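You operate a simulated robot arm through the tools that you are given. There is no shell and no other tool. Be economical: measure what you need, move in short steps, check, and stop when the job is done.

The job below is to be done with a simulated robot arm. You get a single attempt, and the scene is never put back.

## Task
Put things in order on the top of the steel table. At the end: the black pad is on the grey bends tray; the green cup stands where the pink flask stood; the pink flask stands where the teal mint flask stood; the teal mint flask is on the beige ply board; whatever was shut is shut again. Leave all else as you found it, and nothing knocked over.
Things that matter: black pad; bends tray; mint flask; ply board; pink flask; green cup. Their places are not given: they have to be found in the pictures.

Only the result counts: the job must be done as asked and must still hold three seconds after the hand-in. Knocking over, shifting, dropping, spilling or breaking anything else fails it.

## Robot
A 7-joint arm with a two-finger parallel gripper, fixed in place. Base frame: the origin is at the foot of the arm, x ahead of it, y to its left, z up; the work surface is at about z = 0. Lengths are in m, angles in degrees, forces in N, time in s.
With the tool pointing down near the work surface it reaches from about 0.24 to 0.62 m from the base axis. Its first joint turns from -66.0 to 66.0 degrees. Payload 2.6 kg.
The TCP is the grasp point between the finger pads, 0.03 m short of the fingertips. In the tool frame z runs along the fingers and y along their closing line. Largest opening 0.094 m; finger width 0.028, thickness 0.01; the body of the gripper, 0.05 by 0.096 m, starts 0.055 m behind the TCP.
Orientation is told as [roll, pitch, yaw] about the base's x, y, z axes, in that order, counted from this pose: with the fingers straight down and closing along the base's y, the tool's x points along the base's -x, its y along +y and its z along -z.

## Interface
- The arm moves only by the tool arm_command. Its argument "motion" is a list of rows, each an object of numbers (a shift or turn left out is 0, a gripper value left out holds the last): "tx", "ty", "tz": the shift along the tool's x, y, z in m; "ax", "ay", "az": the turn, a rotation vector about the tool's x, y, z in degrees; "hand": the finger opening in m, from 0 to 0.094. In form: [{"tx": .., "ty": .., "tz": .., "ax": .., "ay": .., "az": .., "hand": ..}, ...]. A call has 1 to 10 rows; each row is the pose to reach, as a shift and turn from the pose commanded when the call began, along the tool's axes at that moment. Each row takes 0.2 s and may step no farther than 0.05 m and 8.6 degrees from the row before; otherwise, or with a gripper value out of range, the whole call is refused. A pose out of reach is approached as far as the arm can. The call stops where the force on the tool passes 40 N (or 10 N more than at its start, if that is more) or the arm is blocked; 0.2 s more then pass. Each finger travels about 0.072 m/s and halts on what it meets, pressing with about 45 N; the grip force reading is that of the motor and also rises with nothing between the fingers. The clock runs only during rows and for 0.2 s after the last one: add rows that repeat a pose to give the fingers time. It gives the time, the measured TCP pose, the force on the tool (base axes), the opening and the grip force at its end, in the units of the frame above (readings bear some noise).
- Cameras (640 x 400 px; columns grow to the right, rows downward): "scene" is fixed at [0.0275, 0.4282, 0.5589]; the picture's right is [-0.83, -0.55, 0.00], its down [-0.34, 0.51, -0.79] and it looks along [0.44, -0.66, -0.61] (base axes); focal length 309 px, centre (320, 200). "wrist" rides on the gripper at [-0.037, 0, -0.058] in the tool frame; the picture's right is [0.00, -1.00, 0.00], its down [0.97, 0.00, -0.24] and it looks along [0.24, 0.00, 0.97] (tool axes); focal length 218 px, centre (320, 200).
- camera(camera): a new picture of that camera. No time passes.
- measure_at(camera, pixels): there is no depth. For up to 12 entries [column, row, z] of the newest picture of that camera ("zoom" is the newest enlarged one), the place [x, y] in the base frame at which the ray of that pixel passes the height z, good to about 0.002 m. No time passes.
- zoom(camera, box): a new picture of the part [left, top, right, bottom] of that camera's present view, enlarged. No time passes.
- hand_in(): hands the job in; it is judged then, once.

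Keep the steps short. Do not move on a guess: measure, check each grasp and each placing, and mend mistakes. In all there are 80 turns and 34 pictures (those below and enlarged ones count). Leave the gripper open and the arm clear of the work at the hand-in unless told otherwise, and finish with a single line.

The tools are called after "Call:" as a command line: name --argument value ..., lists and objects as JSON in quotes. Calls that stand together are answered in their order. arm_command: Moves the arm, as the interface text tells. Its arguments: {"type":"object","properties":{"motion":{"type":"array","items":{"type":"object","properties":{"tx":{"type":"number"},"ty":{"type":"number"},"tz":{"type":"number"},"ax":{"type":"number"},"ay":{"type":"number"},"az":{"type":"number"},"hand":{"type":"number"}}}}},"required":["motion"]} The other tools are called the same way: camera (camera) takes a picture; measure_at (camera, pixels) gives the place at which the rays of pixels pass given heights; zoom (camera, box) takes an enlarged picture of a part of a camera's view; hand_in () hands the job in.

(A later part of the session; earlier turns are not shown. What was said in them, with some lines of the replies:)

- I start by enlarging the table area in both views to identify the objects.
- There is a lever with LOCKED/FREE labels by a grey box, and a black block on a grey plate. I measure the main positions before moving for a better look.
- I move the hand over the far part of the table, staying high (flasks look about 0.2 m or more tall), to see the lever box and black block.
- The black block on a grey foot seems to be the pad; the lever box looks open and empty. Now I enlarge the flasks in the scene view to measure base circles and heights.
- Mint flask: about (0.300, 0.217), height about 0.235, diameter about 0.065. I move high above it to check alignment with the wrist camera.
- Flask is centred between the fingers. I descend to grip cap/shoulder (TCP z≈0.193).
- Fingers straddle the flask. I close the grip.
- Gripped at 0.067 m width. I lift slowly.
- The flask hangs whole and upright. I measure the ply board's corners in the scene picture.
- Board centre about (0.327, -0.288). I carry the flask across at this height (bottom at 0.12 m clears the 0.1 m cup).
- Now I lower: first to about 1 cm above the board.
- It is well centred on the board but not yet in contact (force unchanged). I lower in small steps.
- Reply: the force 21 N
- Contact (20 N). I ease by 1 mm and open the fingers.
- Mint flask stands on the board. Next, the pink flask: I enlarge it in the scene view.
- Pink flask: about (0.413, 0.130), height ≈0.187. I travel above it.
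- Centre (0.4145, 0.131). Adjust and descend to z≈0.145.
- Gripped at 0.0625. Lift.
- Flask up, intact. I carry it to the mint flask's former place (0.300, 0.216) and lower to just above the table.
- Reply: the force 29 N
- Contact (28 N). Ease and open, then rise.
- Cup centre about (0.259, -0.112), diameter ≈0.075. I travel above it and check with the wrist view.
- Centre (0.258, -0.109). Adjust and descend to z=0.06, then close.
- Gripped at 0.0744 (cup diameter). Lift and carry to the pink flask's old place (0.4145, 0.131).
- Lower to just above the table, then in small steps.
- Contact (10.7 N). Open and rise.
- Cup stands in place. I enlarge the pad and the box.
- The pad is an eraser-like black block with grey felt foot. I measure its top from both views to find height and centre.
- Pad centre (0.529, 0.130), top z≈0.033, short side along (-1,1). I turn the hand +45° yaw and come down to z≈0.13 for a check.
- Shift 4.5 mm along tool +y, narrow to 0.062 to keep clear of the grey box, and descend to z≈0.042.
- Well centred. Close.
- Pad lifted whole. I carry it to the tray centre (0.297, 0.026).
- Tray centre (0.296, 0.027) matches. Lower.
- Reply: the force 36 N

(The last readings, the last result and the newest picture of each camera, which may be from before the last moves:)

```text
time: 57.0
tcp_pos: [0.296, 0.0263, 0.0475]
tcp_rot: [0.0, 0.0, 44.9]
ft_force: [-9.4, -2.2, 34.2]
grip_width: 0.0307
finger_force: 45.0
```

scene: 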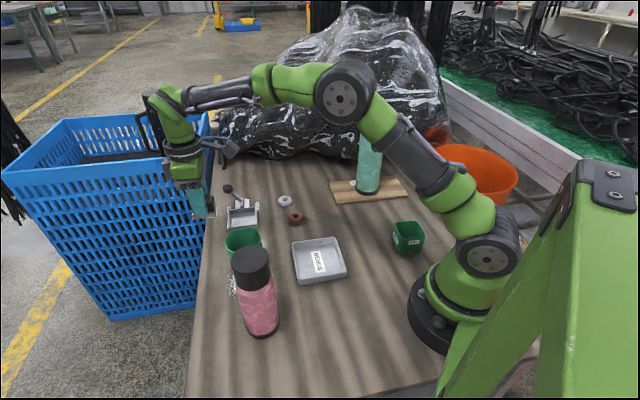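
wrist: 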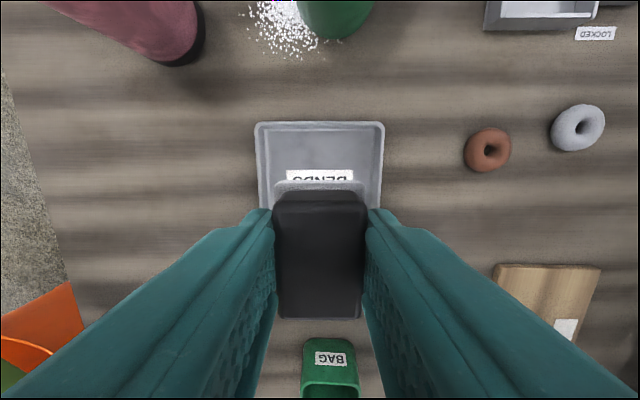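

Contact (34 N). Ease 1.5 mm, open moderately, rise.

Call:
arm_command --motion '[{"tz": -0.0013}, {"tz": -0.0013, "hand": 0.04}, {"tz": -0.0013, "hand": 0.05}, {"tz": -0.0013, "hand": 0.055}, {"tz": -0.0013, "hand": 0.055}]'

Call:
arm_command --motion '[{"tz": -0.01}, {"tz": -0.04}, {"tz": -0.08}, {"tz": -0.12, "hand": 0.094}, {"tz": -0.16}, {"tz": -0.2}, {"tz": -0.23}, {"tz": -0.23}]'

Call:
camera --camera "wrist"

Call:
camera --camera "scene"

```text
time: 58.2
tcp_pos: [0.2957, 0.0266, 0.047]
tcp_rot: [0.0, 0.2, 44.9]
ft_force: [-1.4, -0.2, -0.8]
grip_width: 0.0549
finger_force: 0.2
```

```text
time: 60.0
tcp_pos: [0.2948, 0.025, 0.2789]
tcp_rot: [0.0, -0.1, 45.0]
ft_force: [0.3, 0.2, -0.1]
grip_width: 0.0939
finger_force: 0.0
```

```text
3 pictures are left
```

wrist: 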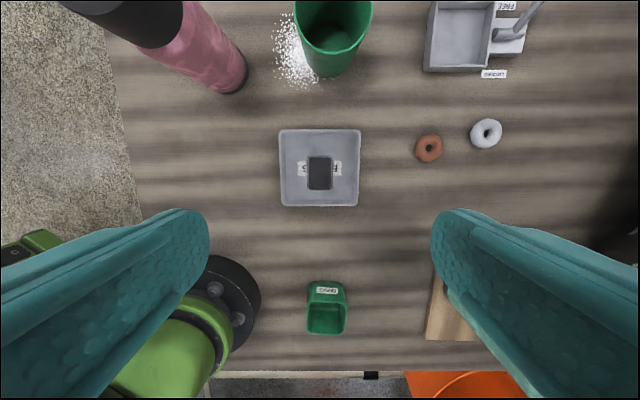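

```text
2 pictures are left
```

scene: 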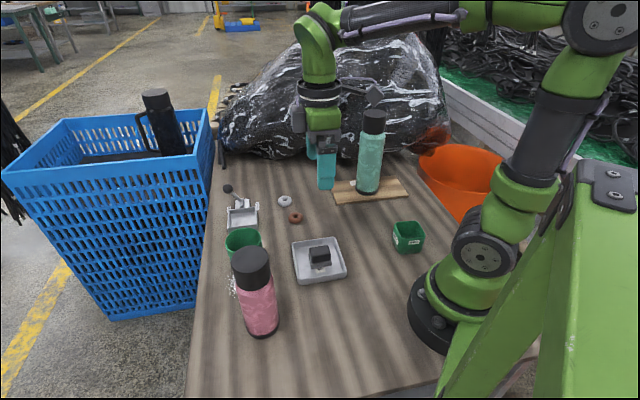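

All four things are in place, nothing else moved, and the gripper is open and clear at z≈0.28. Nothing had been opened. I hand in.

Call:
hand_in

```text
The job is handed in.
```

The black pad is on the bends tray, the green cup is where the pink flask stood, the pink flask is where the mint flask stood, and the mint flask is on the ply board; nothing shut was opened, the last pictures show nothing knocked over, and the job is handed in.
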